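You operate a simulated robot arm through the tools that you are given. There is no shell and no other tool.

Carry out the task below with a simulated robot arm. There is one attempt and no reset: what you move stays moved.

JOB
Put things in order on the top of the big counter. At the end: the teal strap from the top of the big counter stands where the pink spool stood; the brown tangle from the top of the big counter is on the green tin; the pink spool from the top of the big counter is on the teal flat case; the teal bobbin from the top of the big counter is on the white box; whatever was shut is shut again. Leave all else as you found it, and nothing knocked over.

It is judged by the outcome, as a careful person would: the job done as asked, and still so three seconds after it is handed in. It fails if anything else is knocked over, pushed out of place, dropped, spilled or broken.

ROBOT AND FRAMES
A 6-joint arm with a two-finger gripper, fixed in place. Base frame: the origin is at the foot of the arm, x ahead of it, y to its left, z up; the work surface is at about z = 0. Units: m, degrees, N and s.
With the tool pointing down near the work surface it reaches from about 0.24 to 0.62 m from the base axis. Its first joint turns from -66.0 to 66.0 degrees. Payload 1.37 kg.
The TCP is the grasp point between the finger pads, 0.022 m short of the fingertips. In the tool frame z runs along the fingers and y along their closing line. The gripper opens to 0.092 m; its body begins 0.065 m behind the TCP.
Orientation is that of the tool frame in the base frame, as [roll, pitch, yaw] about the fixed x, y, z axes, in that order (R = Rz(yaw) Ry(pitch) Rx(roll)). With the fingers straight down and closing along the base's y, the tool's x points along the base's -x, its y along +y and its z along -z.

CONTROLS
- The arm moves only by the tool move_arm. Its argument "targets" is a list of rows, each a list of 3 entries, a list of its own where there are three numbers: the shift along the tool's x, y, z in m, then the turn, a rotation vector about the tool's x, y, z in degrees, then the gripper command, from -1 (shut) to 1 (fully open), values between in proportion. In form: [[[dx, dy, dz], [rx, ry, rz], hand], ...]. A call has 1 to 20 rows; each row shifts and turns the commanded pose from where the row before left it, along the tool's axes as they then stand. Each row takes 0.2 s and may step no farther than 0.05 m and 8.6 degrees from the row before; otherwise, or with a gripper value out of range, the whole call is refused. Where a pose cannot be reached the arm comes as near as it can. A force on the tool above 40 N (or 10 N above the force at the start of the call, whichever is more), or a blocked arm, ends the call early, and 0.2 s more pass. Each finger travels about 0.0599 m/s and halts on what it meets, pressing with about 26 N; the grip force reading is that of the motor and also rises with nothing between the fingers. The clock runs only during rows and for 0.2 s after the last one: add rows that do not move to give the fingers time. The reply holds the time, the measured pose of the TCP, the force on the tool along the base axes, the opening and the grip force, in the units named above and with some noise, with the torque about the TCP (base axes, N m) and any sound that the robot's microphone picked up, and new pictures: "views" is both (left out), scene, wrist or none.
- Cameras (640 x 400 px; columns grow to the right, rows downward): "scene" is fixed at [0.0383, -0.4363, 0.5801]; the picture's right is [0.72, -0.70, 0.00], its down [-0.43, -0.45, -0.78] and it looks along [0.55, 0.56, -0.62] (base axes); focal length 297 px, centre (320, 200). "wrist" rides on the gripper at [0.071, 0.019, -0.102] in the tool frame; the picture's right is [-0.26, 0.97, 0.00], its down [-0.75, -0.20, -0.63] and it looks along [-0.60, -0.16, 0.78] (tool axes); focal length 280 px, centre (320, 200). There is no depth. A picture from a camera that has moved, and an enlarged one, comes with that camera's place and axes in the base frame and with its lens.
- enlarge(camera, box): a new picture of the part [left, top, right, bottom] of that camera's present view, enlarged. It takes no simulated time.
- sign_off(): hands the job in; it is judged then, once.

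Places have to be worked out from the pictures, the camera data and where the tool is seen. Open the gripper and draw the arm clear of the work before you hand the job in, unless the task says otherwise.

The tools are called after "Emit:" as a command line: name --argument value ..., lists and objects as JSON in quotes. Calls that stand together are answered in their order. move_arm: Moves the arm, as the interface text tells. Its arguments: {"type":"object","properties":{"targets":{"type":"array"},"views":{"type":"string","enum":["both","scene","wrist","none"]}},"required":["targets"]} The other tools are called the same way: enlarge (camera, box) takes an enlarged picture of a part of a camera's view; sign_off () hands the job in.

At the start:

```text
time_s: 0.0
ee_pos: [0.4558, 0.1036, 0.2648]
ee_rot: [179.9, 0.0, 180.0]
force: [-0.2, -0.3, 0.2]
torque: [-0.01, 0.03, 0.0]
gripper_width: 0.0921
grasp_force: 0.2
```

scene: 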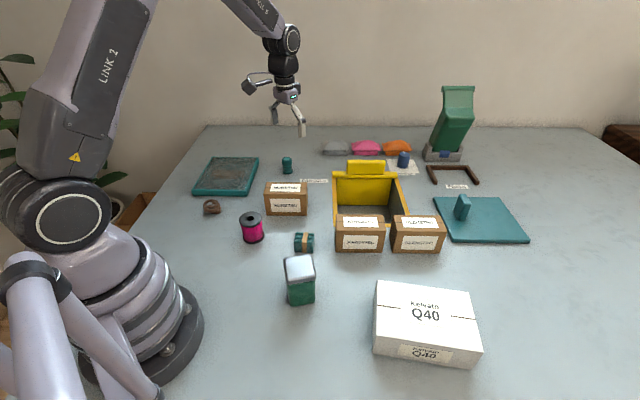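
wrist: 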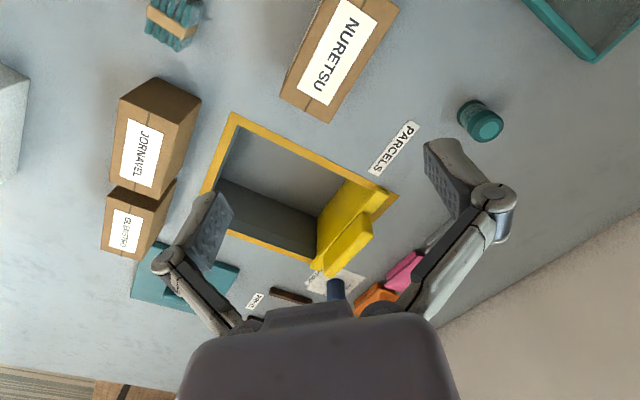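

I'll begin by looking closely at the scene in enlarged pictures before moving anything.

Emit:
enlarge --camera "scene" --box '[180, 140, 340, 240]'

Emit:
enlarge --camera "scene" --box '[220, 200, 380, 310]'

Emit:
enlarge --camera "scene" --box '[310, 80, 540, 250]'

Emit:
enlarge --camera "wrist" --box '[80, 0, 640, 320]'

```text
4.00 times, centred on (260, 190) of scene
camera zoom: at [0.0383, -0.4363, 0.5801], right [0.72, -0.7, 0.0], down [-0.43, -0.45, -0.78], along [0.55, 0.56, -0.62], focal length 1188 px, centre (560, 240)
```

zoom: 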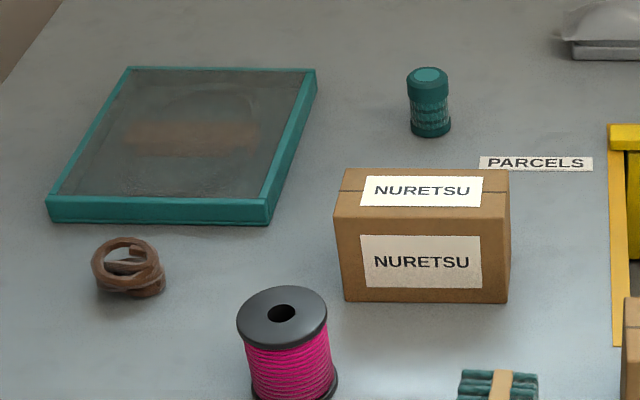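

```text
3.64 times, centred on (300, 255) of scene
camera zoom: at [0.0383, -0.4363, 0.5801], right [0.72, -0.7, 0.0], down [-0.43, -0.45, -0.78], along [0.55, 0.56, -0.62], focal length 1080 px, centre (393, 0)
```

zoom: 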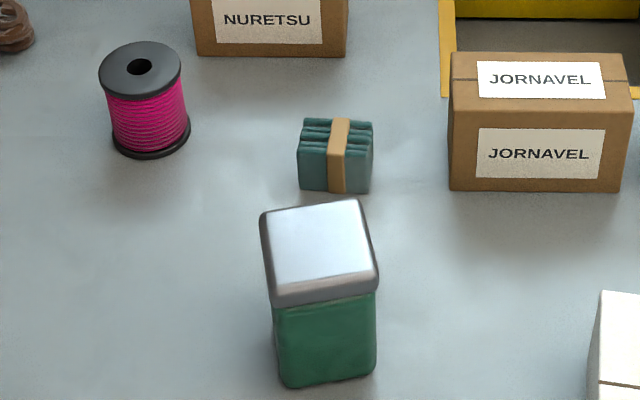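

```text
2.35 times, centred on (425, 165) of scene
camera zoom: at [0.0383, -0.4363, 0.5801], right [0.72, -0.7, 0.0], down [-0.43, -0.45, -0.78], along [0.55, 0.56, -0.62], focal length 699 px, centre (73, 282)
```

zoom: 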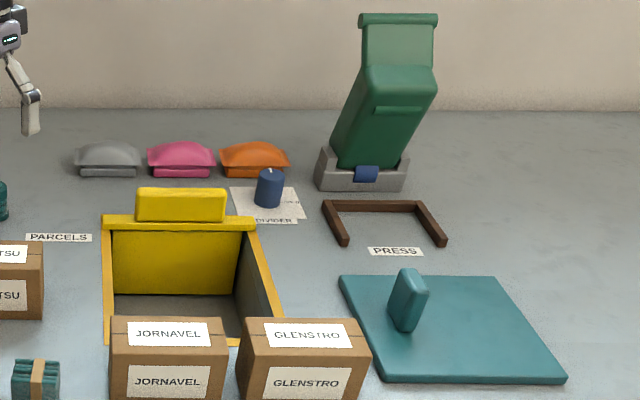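

```text
1.14 times, centred on (360, 160) of wrist
camera zoom: at [0.3843, 0.1223, 0.3657], right [0.26, 0.97, 0.0], down [0.75, -0.2, 0.62], along [0.6, -0.16, -0.78], focal length 320 px, centre (274, 246)
```

zoom: 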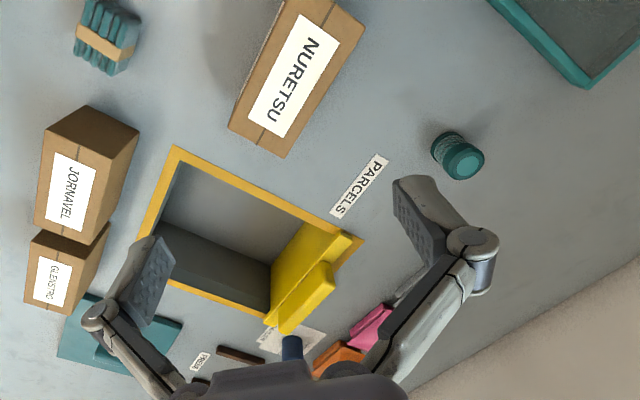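

The pink spool stands near (0.311, 0.099). The strap bundle is near (0.38, -0.03), the brown coil near (0.278, 0.263), the bobbin near (0.58, 0.286), the glass-topped teal case is centred around (0.41, 0.40), the tin is near (0.286, -0.124) and the white box near (0.39, -0.36). I'll move above the spool, staying high, for a closer wrist view.

Emit:
move_arm --targets '[[[0.029, -0.0007, 0.005], [0, 0, 0], 1], [[0.029, -0.0007, 0.005], [0, 0, 0], 1], [[0.029, -0.0007, 0.005], [0, 0, 0], 1], [[0.029, -0.0007, 0.005], [0, 0, 0], 1], [[0.029, -0.0007, 0.005], [0, 0, 0], 1]]' --views "both"

```text
time_s: 1.2
ee_pos: [0.3109, 0.101, 0.2376]
ee_rot: [179.9, 0.1, -180.0]
force: [0.4, 0.2, 0.7]
torque: [0.0, -0.02, -0.04]
gripper_width: 0.0921
grasp_force: 0.0
camera wrist: at [0.2397, 0.1195, 0.3399], right [0.26, 0.96, 0.0], down [0.75, -0.21, 0.62], along [0.6, -0.16, -0.78], focal length 280 px, centre (320, 200)
```

scene: 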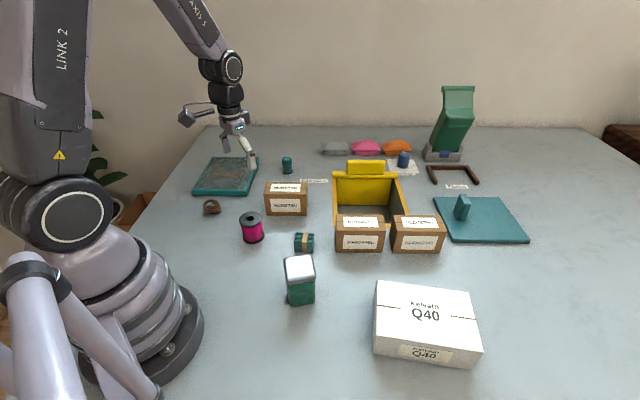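
wrist: 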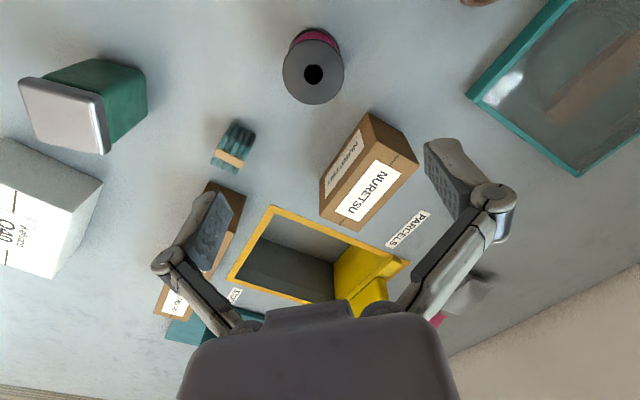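

The spool top shows at about (0.307, 0.097), which agrees with the scene camera. I'll enlarge the wrist view to check the case, the strap and the tin.

Emit:
enlarge --camera "wrist" --box '[440, 0, 640, 180]'

Emit:
enlarge --camera "wrist" --box '[180, 10, 360, 190]'

Emit:
enlarge --camera "wrist" --box '[0, 40, 180, 280]'

Emit:
enlarge --camera "scene" --box '[360, 270, 490, 370]'

```text
2.22 times, centred on (540, 90) of wrist
camera zoom: at [0.2397, 0.1195, 0.3399], right [0.26, 0.96, 0.0], down [0.75, -0.21, 0.62], along [0.6, -0.16, -0.78], focal length 623 px, centre (-169, 444)
```

zoom: 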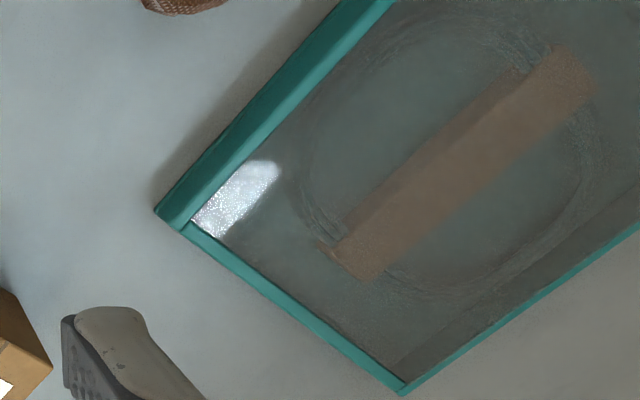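

```text
2.22 times, centred on (270, 100) of wrist
camera zoom: at [0.2397, 0.1195, 0.3399], right [0.26, 0.96, 0.0], down [0.75, -0.21, 0.62], along [0.6, -0.16, -0.78], focal length 623 px, centre (431, 422)
```

zoom: 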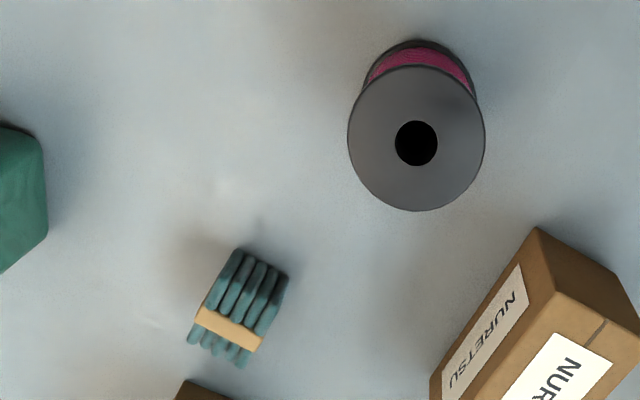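

```text
1.67 times, centred on (90, 160) of wrist
camera zoom: at [0.2397, 0.1195, 0.3399], right [0.26, 0.96, 0.0], down [0.75, -0.21, 0.62], along [0.6, -0.16, -0.78], focal length 467 px, centre (703, 267)
```

zoom: 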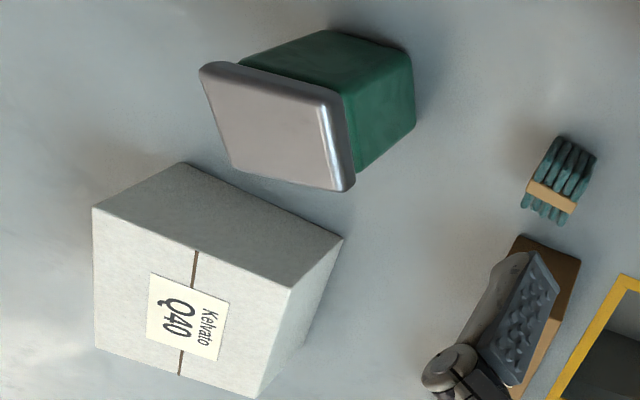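

```text
4.00 times, centred on (425, 320) of scene
camera zoom: at [0.0383, -0.4363, 0.5801], right [0.72, -0.7, 0.0], down [-0.43, -0.45, -0.78], along [0.55, 0.56, -0.62], focal length 1188 px, centre (-100, -280)
```

zoom: 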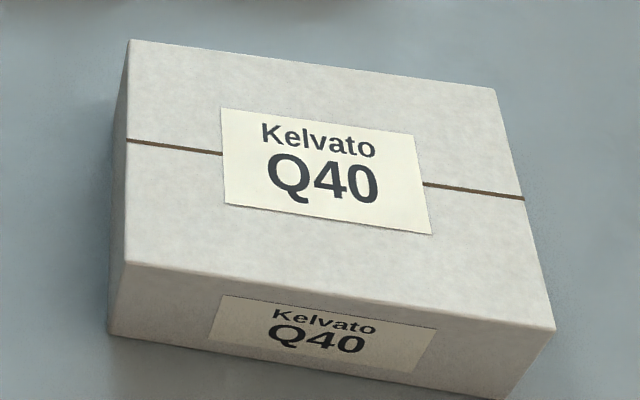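

The spool top is best placed at (0.307, 0.097), with a flange about 57 mm across. I'll centre over it and come down partway, fingers open, to check alignment.

Emit:
move_arm --targets '[[[0.004, -0.004, 0.03], [0, 0, 0], 1], [[0, 0, 0.03], [0, 0, 0], 1], [[0, 0, 0.03], [0, 0, 0], 1], [[0, 0, 0.01], [0, 0, 0], 1]]' --views "both"

```text
time_s: 2.2
ee_pos: [0.3061, 0.0977, 0.1395]
ee_rot: [179.9, 0.1, 179.9]
force: [0.5, -0.6, 0.4]
torque: [0.02, 0.02, 0.0]
gripper_width: 0.0921
grasp_force: 0.0
camera wrist: at [0.235, 0.1157, 0.2401], right [0.26, 0.97, 0.0], down [0.75, -0.21, 0.62], along [0.6, -0.16, -0.78], focal length 280 px, centre (320, 200)
```

scene: 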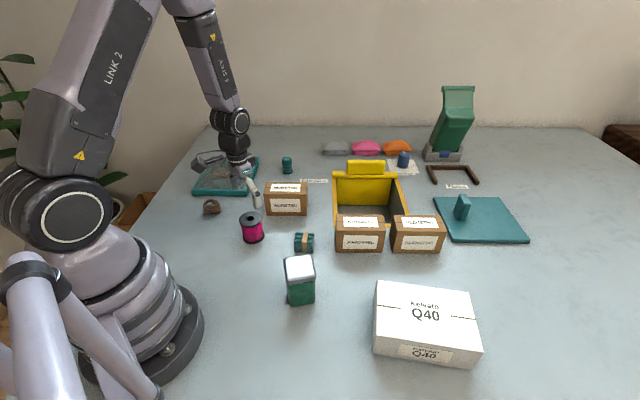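
wrist: 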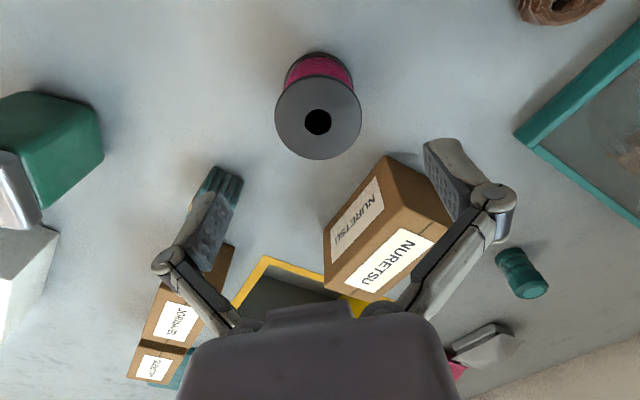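

The spool hole projects to (0.3055, 0.096), so I'm within 2 mm. I'll go down to a TCP height of about 0.042 with the fingers still open.

Emit:
move_arm --targets '[[[0, -0.0015, 0.025], [0, 0, 0], 1], [[0, 0, 0.025], [0, 0, 0], 1], [[0, 0, 0.025], [0, 0, 0], 1], [[0, 0, 0.0225], [0, 0, 0], 1], [[0, 0, 0], [0, 0, 0], 1]]' --views "both"

```text
time_s: 3.4
ee_pos: [0.3058, 0.0955, 0.0412]
ee_rot: [179.9, -0.1, 179.9]
force: [0.5, -0.3, -0.8]
torque: [-0.03, -0.01, -0.01]
gripper_width: 0.092
grasp_force: 0.0
camera wrist: at [0.235, 0.1141, 0.1423], right [0.26, 0.97, 0.0], down [0.75, -0.2, 0.62], along [0.6, -0.16, -0.78], focal length 280 px, centre (320, 200)
```

scene: 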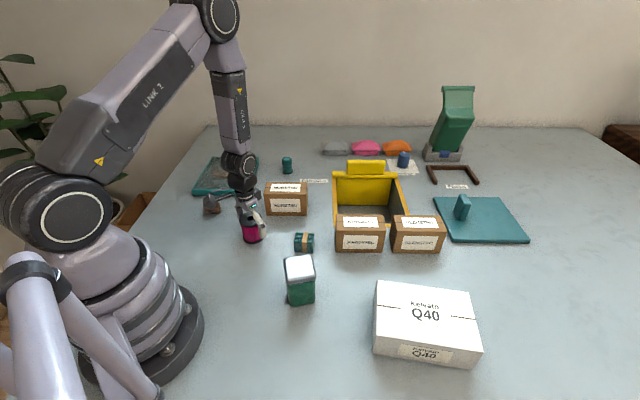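
wrist: 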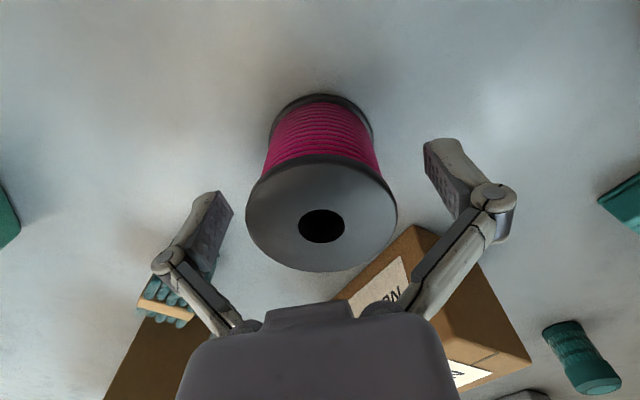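

The spool sits centred between the open fingers. I'll close now and let the grip settle.

Emit:
move_arm --targets '[[[0, 0, 0], [0, 0, 0], -1], [[0, 0, 0], [0, 0, 0], -1], [[0, 0, 0], [0, 0, 0], -1], [[0, 0, 0], [0, 0, 0], -1]]' --views "wrist"

```text
time_s: 4.4
ee_pos: [0.3066, 0.0949, 0.0401]
ee_rot: [179.9, -0.1, -180.0]
force: [-0.4, -0.1, 9.0]
torque: [-0.02, 0.02, 0.03]
gripper_width: 0.0569
grasp_force: 26.1
camera wrist: at [0.235, 0.1141, 0.1428], right [0.26, 0.97, 0.0], down [0.75, -0.2, 0.62], along [0.6, -0.16, -0.78], focal length 280 px, centre (320, 200)
```

wrist: 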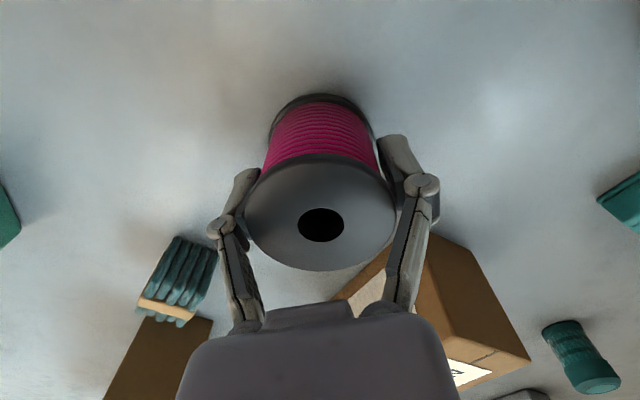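

The grip is at 57 mm with 26 N, so the spool is held. I'll lift it straight up and check that it comes along.

Emit:
move_arm --targets '[[[0, 0, -0.015], [0, 0, 0], -1], [[0, 0, -0.03], [0, 0, 0], -1], [[0, 0, -0.04], [0, 0, 0], -1], [[0, 0, -0.04], [0, 0, 0], -1]]' --views "both"

```text
time_s: 5.4
ee_pos: [0.3066, 0.0959, 0.1681]
ee_rot: [-179.9, 0.0, -180.0]
force: [0.5, -0.1, 0.6]
torque: [0.01, 0.0, 0.02]
gripper_width: 0.0001
grasp_force: 25.8
camera wrist: at [0.2347, 0.1148, 0.2686], right [0.26, 0.97, 0.0], down [0.75, -0.2, 0.62], along [0.6, -0.16, -0.78], focal length 280 px, centre (320, 200)
```

scene: 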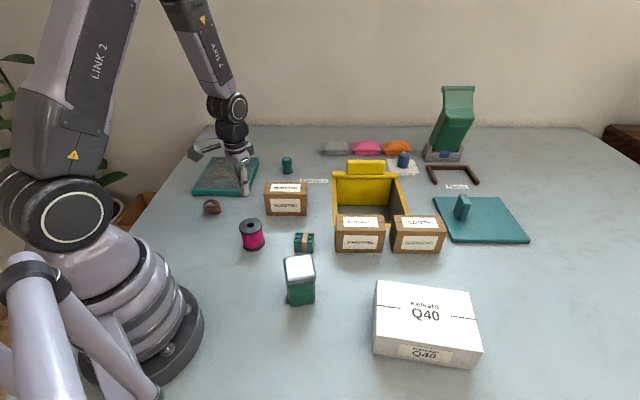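
wrist: 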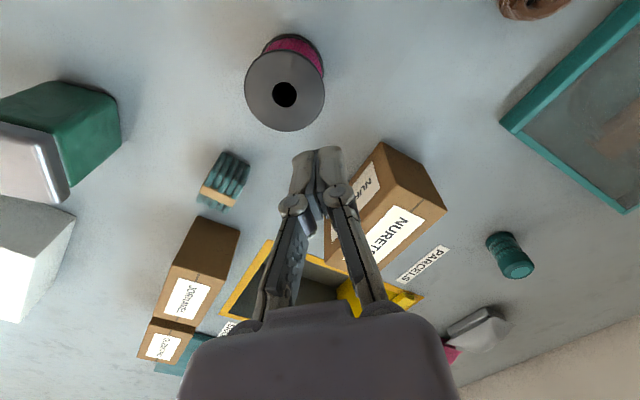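

The fingers slipped off: the width reads 0, and the spool still stands but has shifted to about (0.291, 0.074). The top flange had hit the converging finger links above the pads, so this time I need to grip the flange itself with the pads. Its original place was (0.306, 0.096). I'll open and re-centre above it.

Emit:
move_arm --targets '[[[0.005, -0.0075, 0], [0, 0, 0], 1], [[0.005, -0.0075, 0], [0, 0, 0], 1], [[0.005, -0.007, 0], [0, 0, 0], 1], [[0, 0, 0], [0, 0, 0], 1], [[0, 0, 0], [0, 0, 0], 1]]' --views "both"

```text
time_s: 6.6
ee_pos: [0.2919, 0.0737, 0.1665]
ee_rot: [179.9, 0.0, -180.0]
force: [-0.5, 0.9, -0.7]
torque: [0.02, 0.0, 0.01]
gripper_width: 0.0921
grasp_force: 0.0
camera wrist: at [0.2198, 0.0915, 0.2681], right [0.26, 0.97, 0.0], down [0.75, -0.2, 0.62], along [0.6, -0.16, -0.78], focal length 280 px, centre (320, 200)
```

scene: 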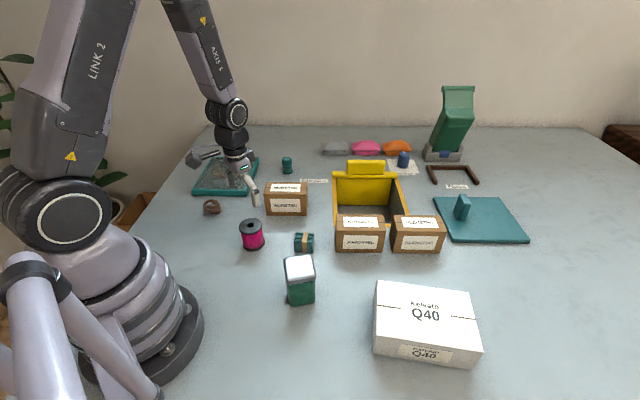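
wrist: 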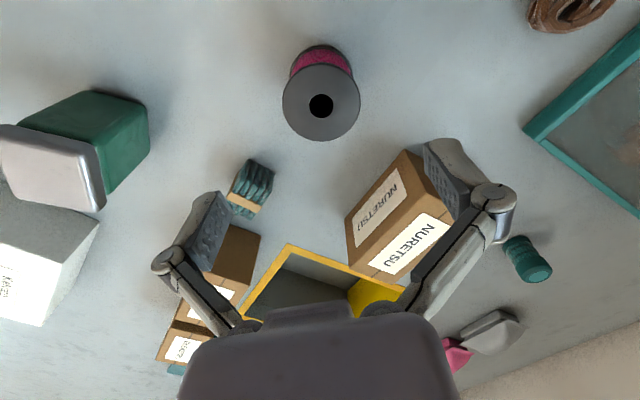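

The spool is centred under the tool at (0.2905, 0.0737) and still upright. I'll lower to a TCP height of about 0.060, so that the pads meet the top flange, and then close.

Emit:
move_arm --targets '[[[0.001, 0, 0.035], [0, 0, 0], 1], [[0, 0, 0.035], [0, 0, 0], 1], [[0, 0, 0.0265], [0, 0, 0], 1], [[0, 0, 0.01], [0, 0, 0], 1], [[0, 0, 0], [0, 0, 0], 1], [[0, 0, 0], [0, 0, 0], -0.2], [[0, 0, 0], [0, 0, 0], -1], [[0, 0, 0], [0, 0, 0], -1], [[0, 0, 0], [0, 0, 0], -1]]' --views "both"

```text
time_s: 8.6
ee_pos: [0.2908, 0.0732, 0.0618]
ee_rot: [179.9, -0.1, 180.0]
force: [0.6, -0.5, 1.7]
torque: [-0.07, 0.01, 0.04]
gripper_width: 0.0566
grasp_force: 26.0
camera wrist: at [0.2195, 0.0928, 0.1629], right [0.26, 0.97, 0.0], down [0.75, -0.2, 0.62], along [0.6, -0.16, -0.78], focal length 280 px, centre (320, 200)
```

scene: 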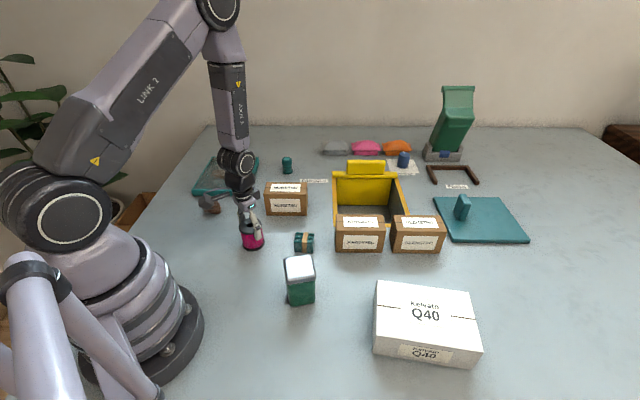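
wrist: 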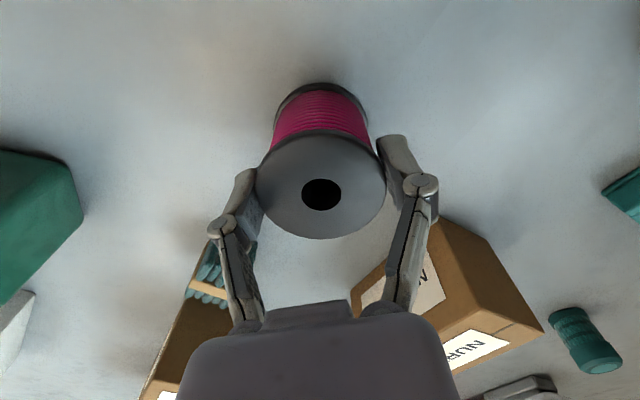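

Gripped at 56.6 mm with little vertical force this time. I'll lift slowly by 15 mm and check that it holds.

Emit:
move_arm --targets '[[[0, 0, -0.005], [0, 0, 0], -1], [[0, 0, -0.005], [0, 0, 0], -1], [[0, 0, -0.005], [0, 0, 0], -1]]' --views "wrist"

```text
time_s: 9.4
ee_pos: [0.291, 0.0732, 0.0766]
ee_rot: [179.9, 0.0, 180.0]
force: [0.1, 0.5, -0.6]
torque: [0.02, -0.01, 0.0]
gripper_width: 0.0561
grasp_force: 25.5
camera wrist: at [0.2194, 0.0917, 0.1771], right [0.26, 0.97, 0.0], down [0.75, -0.21, 0.62], along [0.6, -0.16, -0.78], focal length 280 px, centre (320, 200)
```

wrist: 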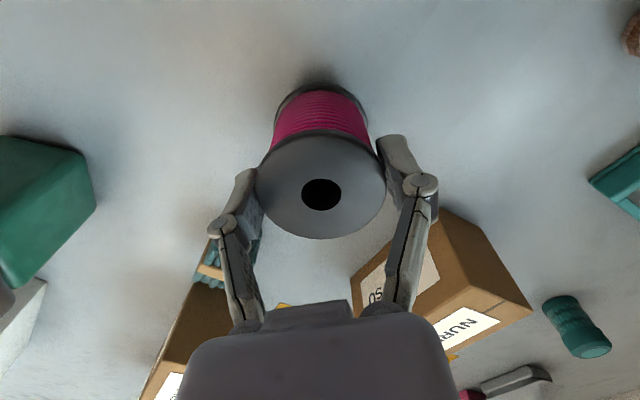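

The spool comes up cleanly with the hand. I'll raise it to about z = 0.17 and then carry it towards the glass-topped case.

Emit:
move_arm --targets '[[[0, 0, -0.02], [0, 0, 0], -1], [[0, 0, -0.03], [0, 0, 0], -1], [[0, 0, -0.03], [0, 0, 0], -1], [[0, 0, -0.015], [0, 0, 0], -1], [[-0.008, 0.02, 0], [0, 0, 0], -1], [[-0.012, 0.03, 0], [0, 0, 0], -1], [[-0.012, 0.03, 0], [0, 0, 0], -1], [[-0.012, 0.03, 0], [0, 0, 0], -1], [[-0.012, 0.03, 0], [0, 0, 0], -1], [[-0.012, 0.03, 0], [0, 0, 0], -1]]' --views "both"

```text
time_s: 11.6
ee_pos: [0.3581, 0.2412, 0.1704]
ee_rot: [-180.0, -0.1, -179.9]
force: [0.2, 0.0, -0.7]
torque: [0.0, 0.0, 0.03]
gripper_width: 0.0563
grasp_force: 25.9
camera wrist: at [0.287, 0.2605, 0.2719], right [0.26, 0.96, 0.0], down [0.75, -0.2, 0.62], along [0.6, -0.16, -0.78], focal length 280 px, centre (320, 200)
```

scene: 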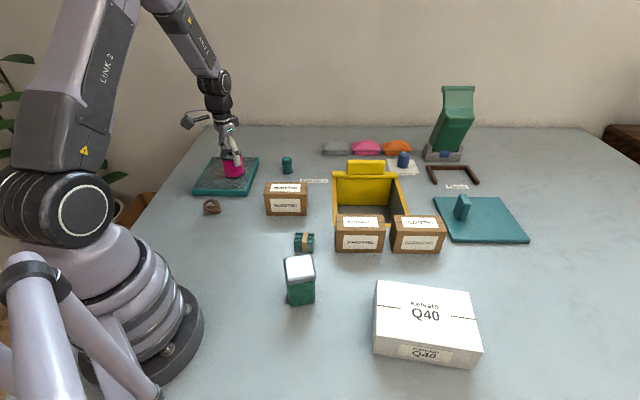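
wrist: 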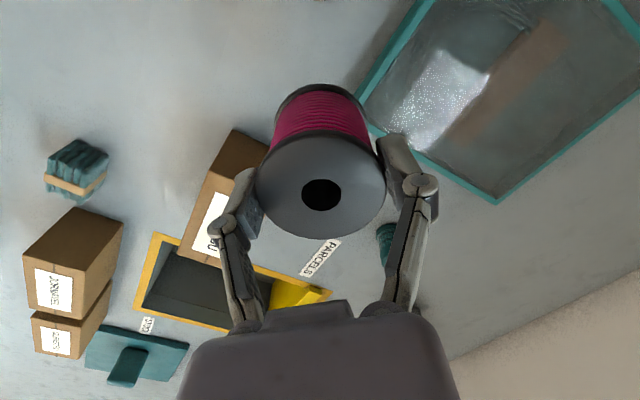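

The spool is held steady, and the case's right-back corner projects to (0.54, 0.41), which fits a centre near (0.41, 0.40). I'll carry it over the case centre at the same height.

Emit:
move_arm --targets '[[[-0.0094, 0.029, 0], [0, 0, 0], -1], [[-0.0094, 0.029, 0], [0, 0, 0], -1], [[-0.0094, 0.029, 0], [0, 0, 0], -1], [[-0.0094, 0.029, 0], [0, 0, 0], -1], [[-0.0094, 0.029, 0.02], [0, 0, 0], -1]]' --views "both"

```text
time_s: 12.8
ee_pos: [0.4068, 0.388, 0.1499]
ee_rot: [-180.0, 0.0, -180.0]
force: [-0.6, 0.1, -0.2]
torque: [0.03, 0.02, -0.01]
gripper_width: 0.0559
grasp_force: 26.2
camera wrist: at [0.3354, 0.4079, 0.2525], right [0.26, 0.97, 0.0], down [0.75, -0.2, 0.62], along [0.6, -0.16, -0.78], focal length 280 px, centre (320, 200)
```

scene: 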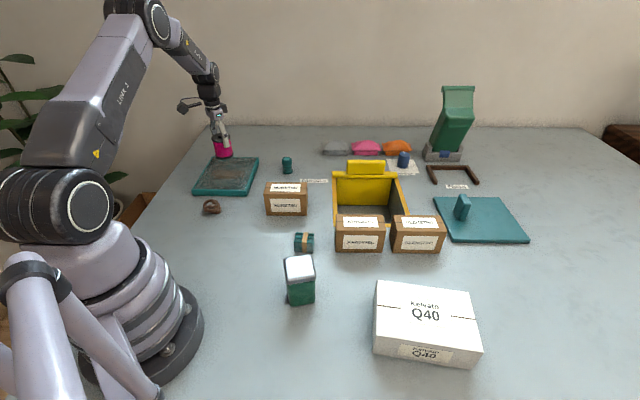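
wrist: 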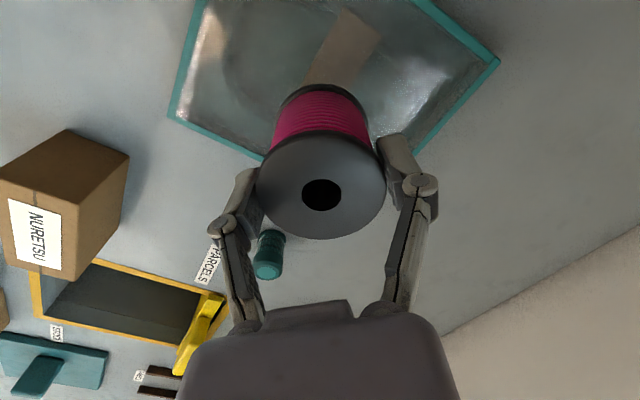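

The case's diagonal corners give a centre at (0.406, 0.394), and I'm over it. Contact is expected at a TCP height of about 0.080, so I'll come down to just above that.

Emit:
move_arm --targets '[[[0, 0.004, 0.02], [0, 0, 0], -1], [[0, 0, 0.02], [0, 0, 0], -1], [[0, 0, 0.015], [0, 0, 0], -1], [[0, 0, 0.007], [0, 0, 0], -1], [[0, 0, 0], [0, 0, 0], -1]]' --views "both"

```text
time_s: 14.0
ee_pos: [0.4056, 0.3924, 0.0899]
ee_rot: [179.9, 0.0, 180.0]
force: [0.2, 0.8, -0.2]
torque: [0.03, -0.01, 0.03]
gripper_width: 0.056
grasp_force: 26.0
camera wrist: at [0.3349, 0.411, 0.1905], right [0.26, 0.97, 0.0], down [0.75, -0.2, 0.62], along [0.6, -0.16, -0.78], focal length 280 px, centre (320, 200)
```

scene: 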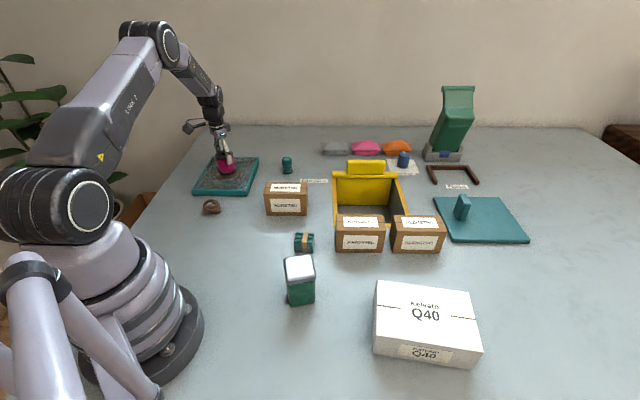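
wrist: 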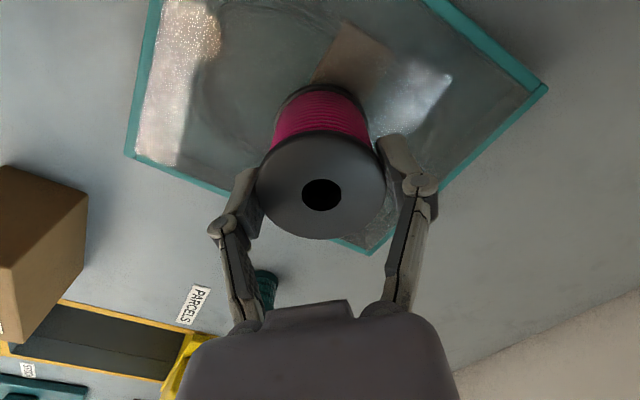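

Still clear of the glass. I'll lower in 2 mm steps and watch the force for contact.

Emit:
move_arm --targets '[[[0, 0, 0.002], [0, 0, 0], -1], [[0, 0, 0.002], [0, 0, 0], -1], [[0, 0, 0.002], [0, 0, 0], -1], [[0, 0, 0.002], [0, 0, 0], -1]]' --views "none"

```text
time_s: 15.0
ee_pos: [0.4085, 0.393, 0.083]
ee_rot: [179.8, 0.2, -180.0]
force: [0.8, 0.2, 17.5]
torque: [0.01, -0.07, 0.2]
gripper_width: 0.0559
grasp_force: 26.2
```

Contact with the glass registers at 17 N upward. I'll ease off 1.5 mm to take out the preload, then open the fingers.

Emit:
move_arm --targets '[[[0, 0, -0.0015], [0, 0, 0], -1], [[0, 0, 0], [0, 0, 0], 0.4], [[0, 0, 0], [0, 0, 0], 0.7], [[0, 0, 0], [0, 0, 0], 1], [[0, 0, 0], [0, 0, 0], 1]]' --views "both"

```text
time_s: 16.2
ee_pos: [0.4061, 0.3921, 0.0824]
ee_rot: [179.9, 0.0, -180.0]
force: [-0.2, 0.7, -0.2]
torque: [0.03, -0.02, 0.02]
gripper_width: 0.0919
grasp_force: 0.1
camera wrist: at [0.3343, 0.4109, 0.1836], right [0.26, 0.97, 0.0], down [0.75, -0.2, 0.62], along [0.6, -0.16, -0.78], focal length 280 px, centre (320, 200)
```

scene: 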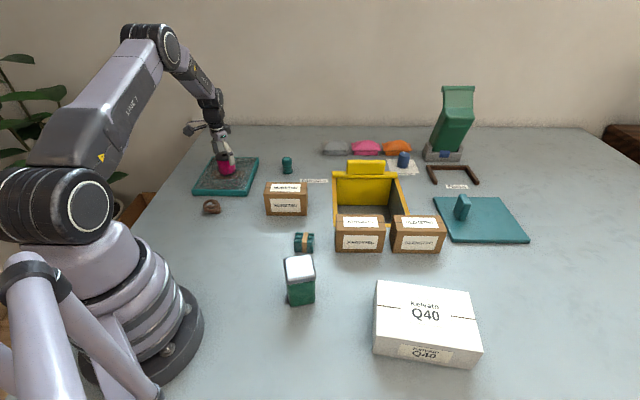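
wrist: 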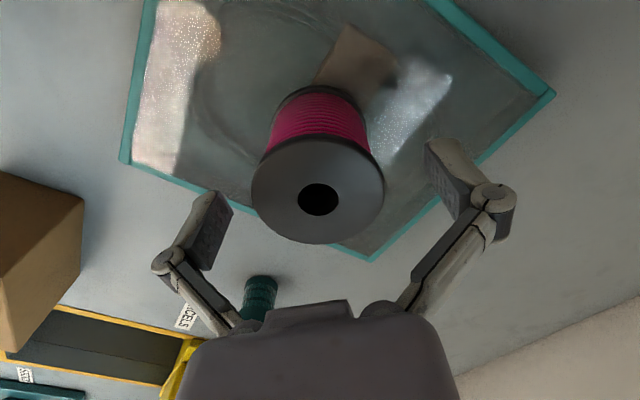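

The spool stands upright on the case and the fingers are clear. I'll raise straight up and check it from above.

Emit:
move_arm --targets '[[[0, 0, -0.02], [0, 0, 0], 1], [[0, 0, -0.03], [0, 0, 0], 1], [[0, 0, -0.03], [0, 0, 0], 1], [[0, 0, -0.03], [0, 0, 0], 1], [[0, -0.03, 0], [0, 0, 0], 1], [[0, -0.03, 0], [0, 0, 0], 1], [[0, -0.03, 0], [0, 0, 0], 1]]' --views "both"

```text
time_s: 17.8
ee_pos: [0.4053, 0.3015, 0.1903]
ee_rot: [179.9, 0.0, 179.9]
force: [-0.2, -0.4, 0.3]
torque: [0.0, -0.01, 0.02]
gripper_width: 0.0917
grasp_force: 0.0
camera wrist: at [0.3334, 0.3207, 0.2923], right [0.26, 0.97, 0.0], down [0.75, -0.2, 0.62], along [0.6, -0.16, -0.78], focal length 280 px, centre (320, 200)
```

scene: 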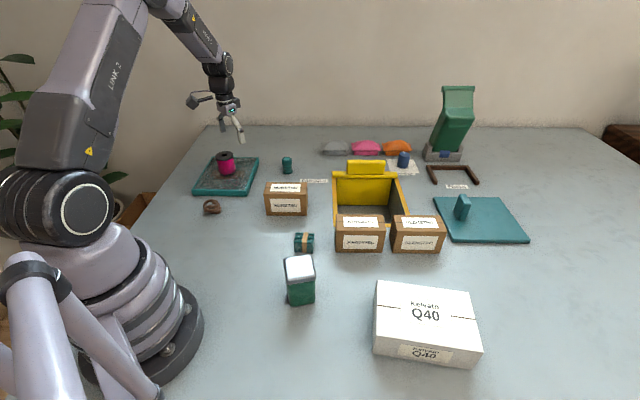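
wrist: 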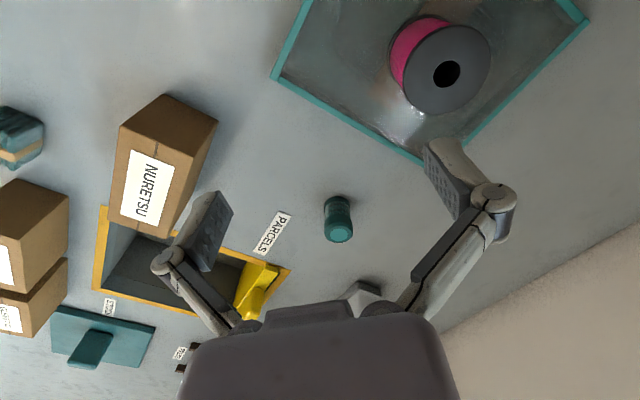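

The spool stands well inside the case frame. Next is the bobbin at about (0.577, 0.282), near the edge of the reach. I'll turn the hand so its closing line is tangential (yaw +25.8°), then move to just inside the bobbin for a closer view.

Emit:
move_arm --targets '[[[0, 0, 0], [0, 0, -8.6], 1], [[0, 0, 0], [0, 0, -8.6], 1], [[0, 0, 0], [0, 0, -8.6], 1], [[-0.0275, -0.0309, 0], [0, 0, 0], 1], [[-0.0275, -0.0309, 0], [0, 0, 0], 1], [[-0.0275, -0.0309, 0], [0, 0, 0], 1]]' --views "both"

```text
time_s: 19.2
ee_pos: [0.5222, 0.2541, 0.1932]
ee_rot: [180.0, 0.0, -154.2]
force: [0.8, 0.6, -1.1]
torque: [-0.01, 0.02, 0.01]
gripper_width: 0.0921
grasp_force: 0.0
camera wrist: at [0.4495, 0.2409, 0.2935], right [-0.19, 0.98, 0.0], down [0.77, 0.14, 0.62], along [0.61, 0.12, -0.78], focal length 280 px, centre (320, 200)
```

scene: 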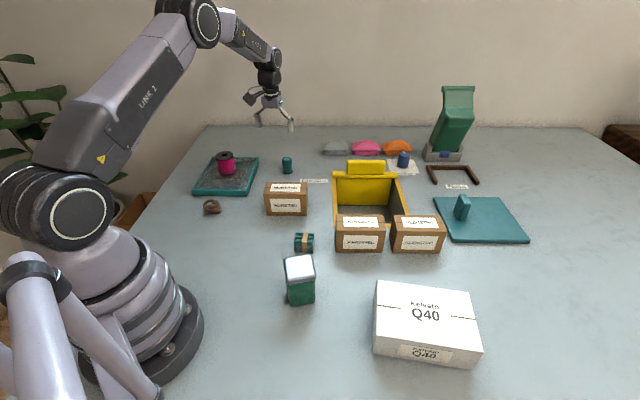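
wrist: 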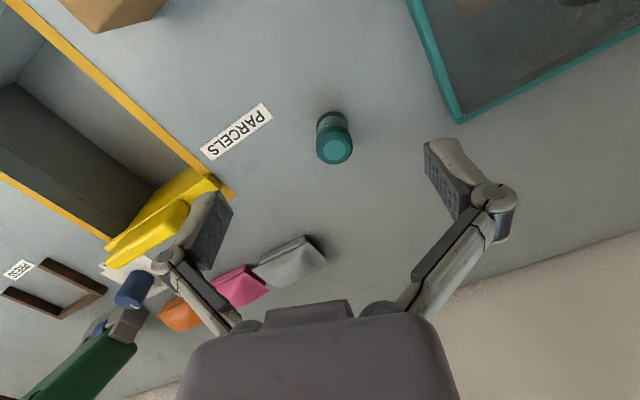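

The bobbin is at about (0.576, 0.281), roughly 47 mm tall and 36 mm across. I'll come down to z of about 0.10 and reach outwards over it to test the reach with the tool vertical.

Emit:
move_arm --targets '[[[-0.015, 0, 0.03], [0, 0, 0], 1], [[-0.015, 0, 0.03], [0, 0, 0], 1], [[-0.015, 0, 0.03], [0, 0, 0], 1], [[-0.014, 0, 0], [0, 0, 0], 1], [[0, 0, 0], [0, 0, 0], 1]]' --views "both"

```text
time_s: 20.4
ee_pos: [0.5743, 0.2799, 0.1019]
ee_rot: [179.8, -0.1, -154.2]
force: [0.6, 0.5, 0.5]
torque: [0.01, -0.03, -0.01]
gripper_width: 0.0919
grasp_force: 0.0
camera wrist: at [0.5013, 0.266, 0.2035], right [-0.18, 0.98, 0.0], down [0.77, 0.14, 0.62], along [0.61, 0.12, -0.78], focal length 280 px, centre (320, 200)
```

scene: 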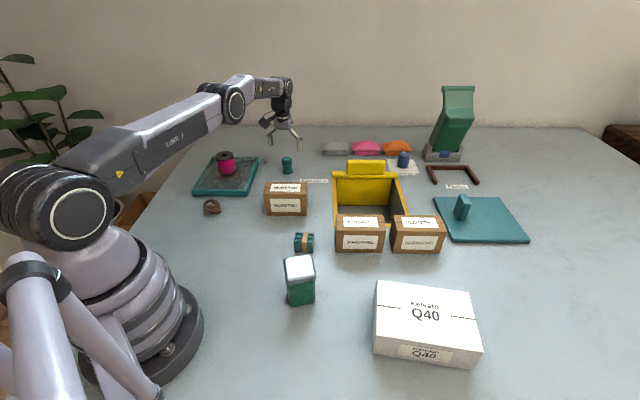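
wrist: 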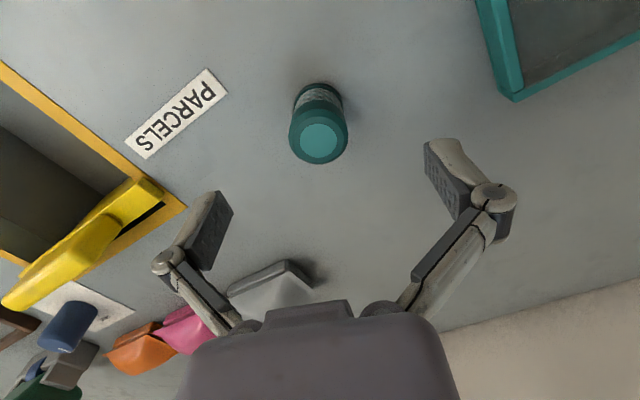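

The reach works with the tool vertical. The bobbin's top is at (0.579, 0.281), so I'll shift 4.5 mm outward and lower around it to z of about 0.034.

Emit:
move_arm --targets '[[[-0.0045, 0, 0.02], [0, 0, 0], 1], [[0, 0, 0.02], [0, 0, 0], 1], [[0, 0, 0.018], [0, 0, 0], 1], [[0, 0, 0.01], [0, 0, 0], 1], [[0, 0, 0], [0, 0, 0], 1]]' --views "both"

```text
time_s: 21.6
ee_pos: [0.5685, 0.2786, 0.0354]
ee_rot: [179.9, -0.1, -154.2]
force: [-0.8, -0.7, -0.1]
torque: [0.01, -0.02, -0.03]
gripper_width: 0.092
grasp_force: 0.1
out of reach, approached as far as the arm can: row 1, 3
camera wrist: at [0.4961, 0.2636, 0.1364], right [-0.18, 0.98, 0.0], down [0.77, 0.14, 0.63], along [0.61, 0.12, -0.78], focal length 280 px, centre (320, 200)
```

scene: 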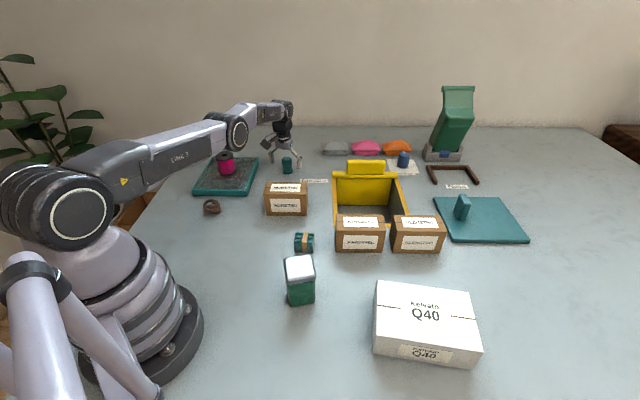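
wrist: 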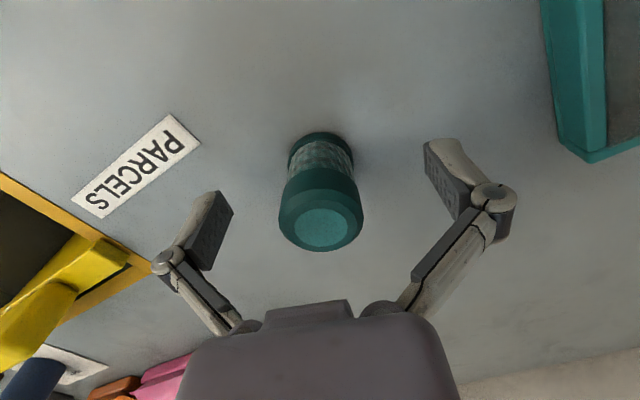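

The arm stopped at r = 0.633 while the bobbin centre is at about r = 0.644, so the reach is about 11 mm short. A small outward tilt (about 6°) around the closing axis gains that reach and keeps the pads flat on the bobbin, so I'll apply it and read the pose.

Emit:
move_arm --targets '[[[0, 0, 0], [0, -3, 0], 1], [[0, 0, 0], [0, -3, 0], 1], [[0, 0, 0], [0, 0, 0], 1]]' --views "wrist"

```text
time_s: 22.4
ee_pos: [0.57, 0.2787, 0.0349]
ee_rot: [179.9, 6.1, -154.2]
force: [1.1, 0.3, 0.2]
torque: [-0.02, 0.01, -0.01]
gripper_width: 0.0919
grasp_force: 0.0
camera wrist: at [0.4888, 0.2602, 0.1283], right [-0.19, 0.98, 0.03], down [0.7, 0.11, 0.7], along [0.69, 0.15, -0.71], focal length 280 px, centre (320, 200)
```

wrist: 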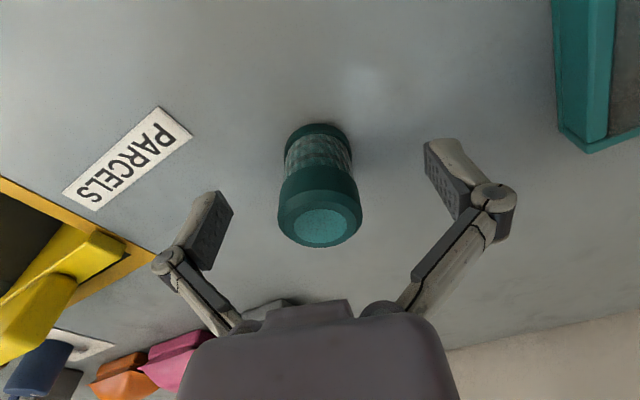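

The tilt is in (6.1°). The bobbin centre is now about 12 mm further out and 2 mm to the tool's -y side, so I'll shift there horizontally and check the result.

Emit:
move_arm --targets '[[[-0.006, -0.001, 0.0006], [0, 0, 0], 1], [[-0.006, -0.001, 0.0006], [0, 0, 0], 1], [[0, 0, 0], [0, 0, 0], 1]]' --views "wrist"

```text
time_s: 23.2
ee_pos: [0.5828, 0.2828, 0.0353]
ee_rot: [179.8, 6.0, -154.2]
force: [-0.1, -0.1, -0.4]
torque: [0.02, -0.01, 0.01]
gripper_width: 0.092
grasp_force: 0.1
camera wrist: at [0.5004, 0.2645, 0.1282], right [-0.19, 0.98, 0.03], down [0.7, 0.11, 0.7], along [0.68, 0.15, -0.71], focal length 280 px, centre (320, 200)
```

wrist: 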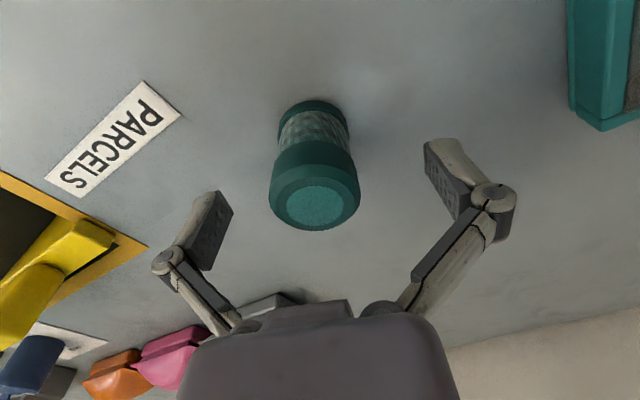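

The bobbin now sits right at the grasp point, about 2.5 mm towards tool -y. I'll nudge for that and close.

Emit:
move_arm --targets '[[[0, -0.0025, 0], [0, 0, 0], 1], [[0, 0, 0], [0, 0, 0], 0], [[0, 0, 0], [0, 0, 0], -0.5], [[0, 0, 0], [0, 0, 0], -1], [[0, 0, 0], [0, 0, 0], -1], [[0, 0, 0], [0, 0, 0], -1]]' --views "wrist"

```text
time_s: 24.6
ee_pos: [0.5843, 0.2817, 0.0342]
ee_rot: [179.9, 6.0, -154.2]
force: [-0.7, 0.1, 1.1]
torque: [-0.01, 0.03, 0.01]
gripper_width: 0.0339
grasp_force: 26.1
camera wrist: at [0.502, 0.2624, 0.1284], right [-0.19, 0.98, 0.03], down [0.7, 0.11, 0.7], along [0.68, 0.15, -0.71], focal length 280 px, centre (320, 200)
```

wrist: 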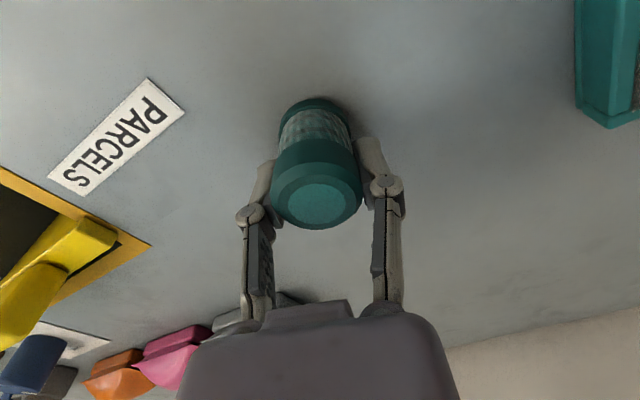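

Gripped at 34 mm. I'll lift vertically in small steps to confirm that it holds.

Emit:
move_arm --targets '[[[-0.0005, 0, -0.005], [0, 0, 0], -1], [[-0.0005, 0, -0.005], [0, 0, 0], -1], [[-0.001, 0, -0.01], [0, 0, 0], -1]]' --views "both"

```text
time_s: 25.4
ee_pos: [0.5835, 0.2796, 0.0551]
ee_rot: [179.8, 6.0, -154.2]
force: [-0.5, 0.5, -1.3]
torque: [-0.01, -0.02, -0.01]
gripper_width: 0.0339
grasp_force: 26.4
camera wrist: at [0.502, 0.261, 0.1487], right [-0.19, 0.98, 0.03], down [0.7, 0.11, 0.7], along [0.68, 0.15, -0.71], focal length 280 px, centre (320, 200)
```

scene: 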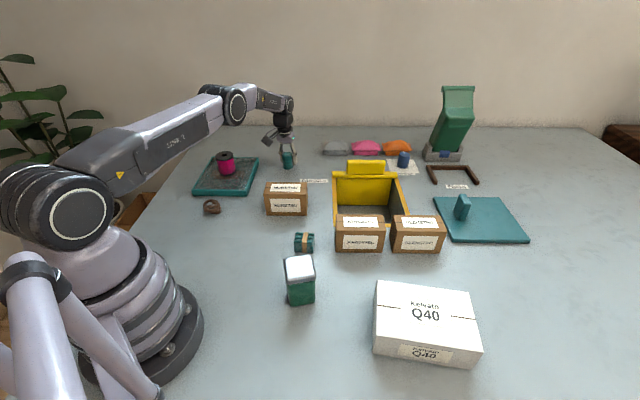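
wrist: 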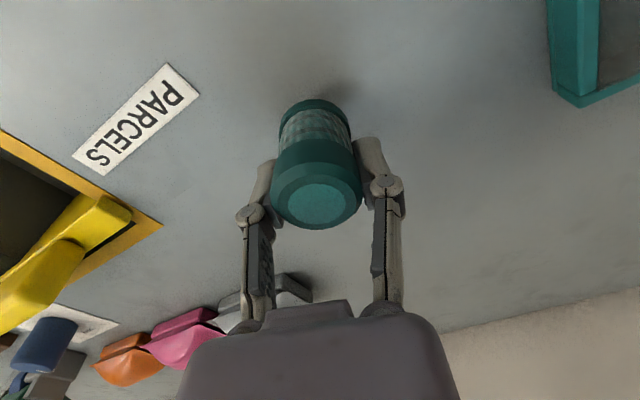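

It holds with its orientation unchanged. From its corners in the scene view, the white box top is at z ≈ 0.07, centred at (0.395, -0.356), r ≈ 0.53. I'll lift to z ≈ 0.2 while retracting, keeping the same tilt.

Emit:
move_arm --targets '[[[-0.0032, 0, -0.0298], [0, 0, 0], -1], [[0.0167, 0, -0.0319], [0, 0, 0], -1], [[0.0167, 0, -0.0319], [0, 0, 0], -1], [[0.0167, 0, -0.0319], [0, 0, 0], -1], [[0.0167, 0, -0.0319], [0, 0, 0], -1], [[0.0298, 0, -0.0032], [0, 0, 0], -1]]' --views "both"

```text
time_s: 26.8
ee_pos: [0.4857, 0.2309, 0.2049]
ee_rot: [179.9, 6.0, -154.2]
force: [-0.2, 0.5, -0.5]
torque: [-0.01, -0.01, 0.02]
gripper_width: 0.034
grasp_force: 25.6
camera wrist: at [0.4031, 0.213, 0.2979], right [-0.19, 0.98, 0.03], down [0.7, 0.11, 0.7], along [0.68, 0.15, -0.71], focal length 280 px, centre (320, 200)
```

scene: 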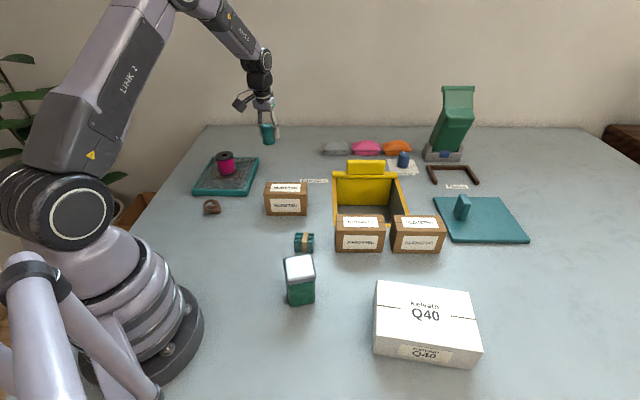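
wrist: 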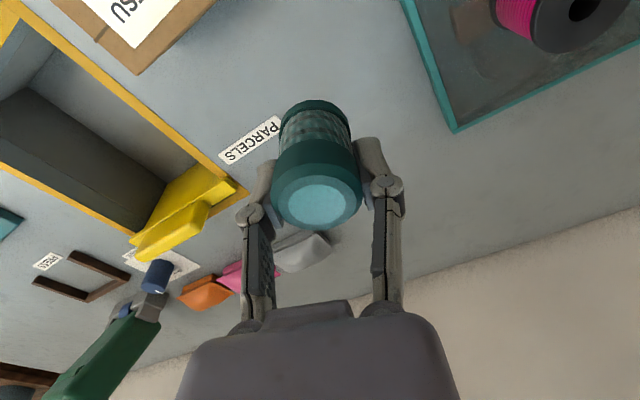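

The bobbin is secure at z = 0.205 and r = 0.538. I'll swing it clockwise in 4° steps, turning the tool with the arm so that the tilt stays the same.

Emit:
move_arm --targets '[[[0.0006, -0.019, 0], [0.21, 0, 1.99], -1], [[0.0013, -0.0375, -0.0001], [0.424, 0, 3.978], -1], [[0.0013, -0.0375, -0.0001], [0.424, 0, 3.978], -1], [[0.0013, -0.0375, -0.0001], [0.424, 0, 3.978], -1], [[0.0013, -0.0375, -0.0001], [0.424, 0, 3.978], -1], [[0.0013, -0.0375, -0.0001], [0.424, 0, 3.978], -1], [[0.0013, -0.0375, -0.0001], [0.424, 0, 3.978], -1], [[0.0013, -0.0375, -0.0001], [0.424, 0, 3.978], -1], [[0.0006, -0.019, 0], [0.21, 0, 1.99], -1]]' --views "both"

```text
time_s: 28.8
ee_pos: [0.5363, -0.0615, 0.2038]
ee_rot: [-180.0, 6.0, 173.8]
force: [-0.1, -0.4, -1.3]
torque: [-0.05, 0.01, 0.03]
gripper_width: 0.0339
grasp_force: 26.5
camera wrist: at [0.4568, -0.0333, 0.2969], right [0.36, 0.93, 0.03], down [0.66, -0.28, 0.7], along [0.66, -0.24, -0.71], focal length 280 px, centre (320, 200)
```

scene: 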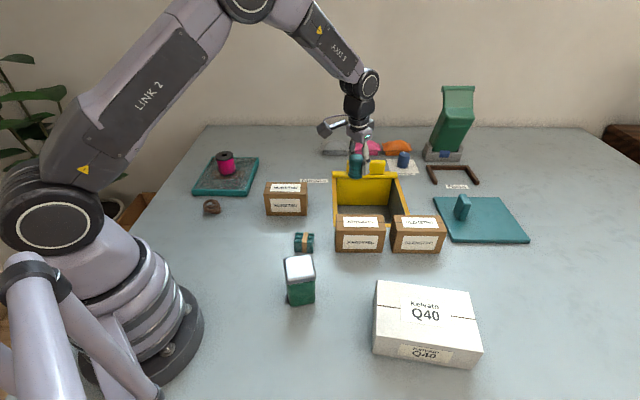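
wrist: 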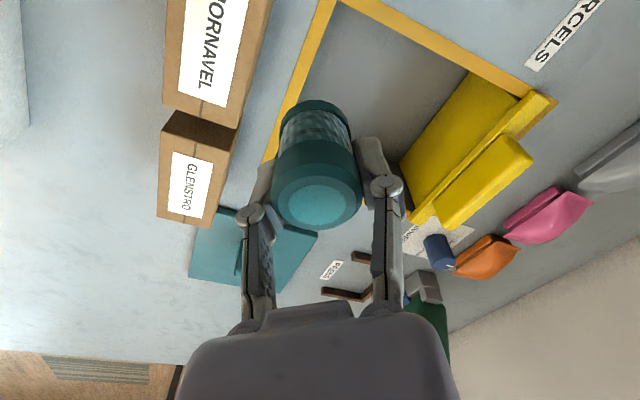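

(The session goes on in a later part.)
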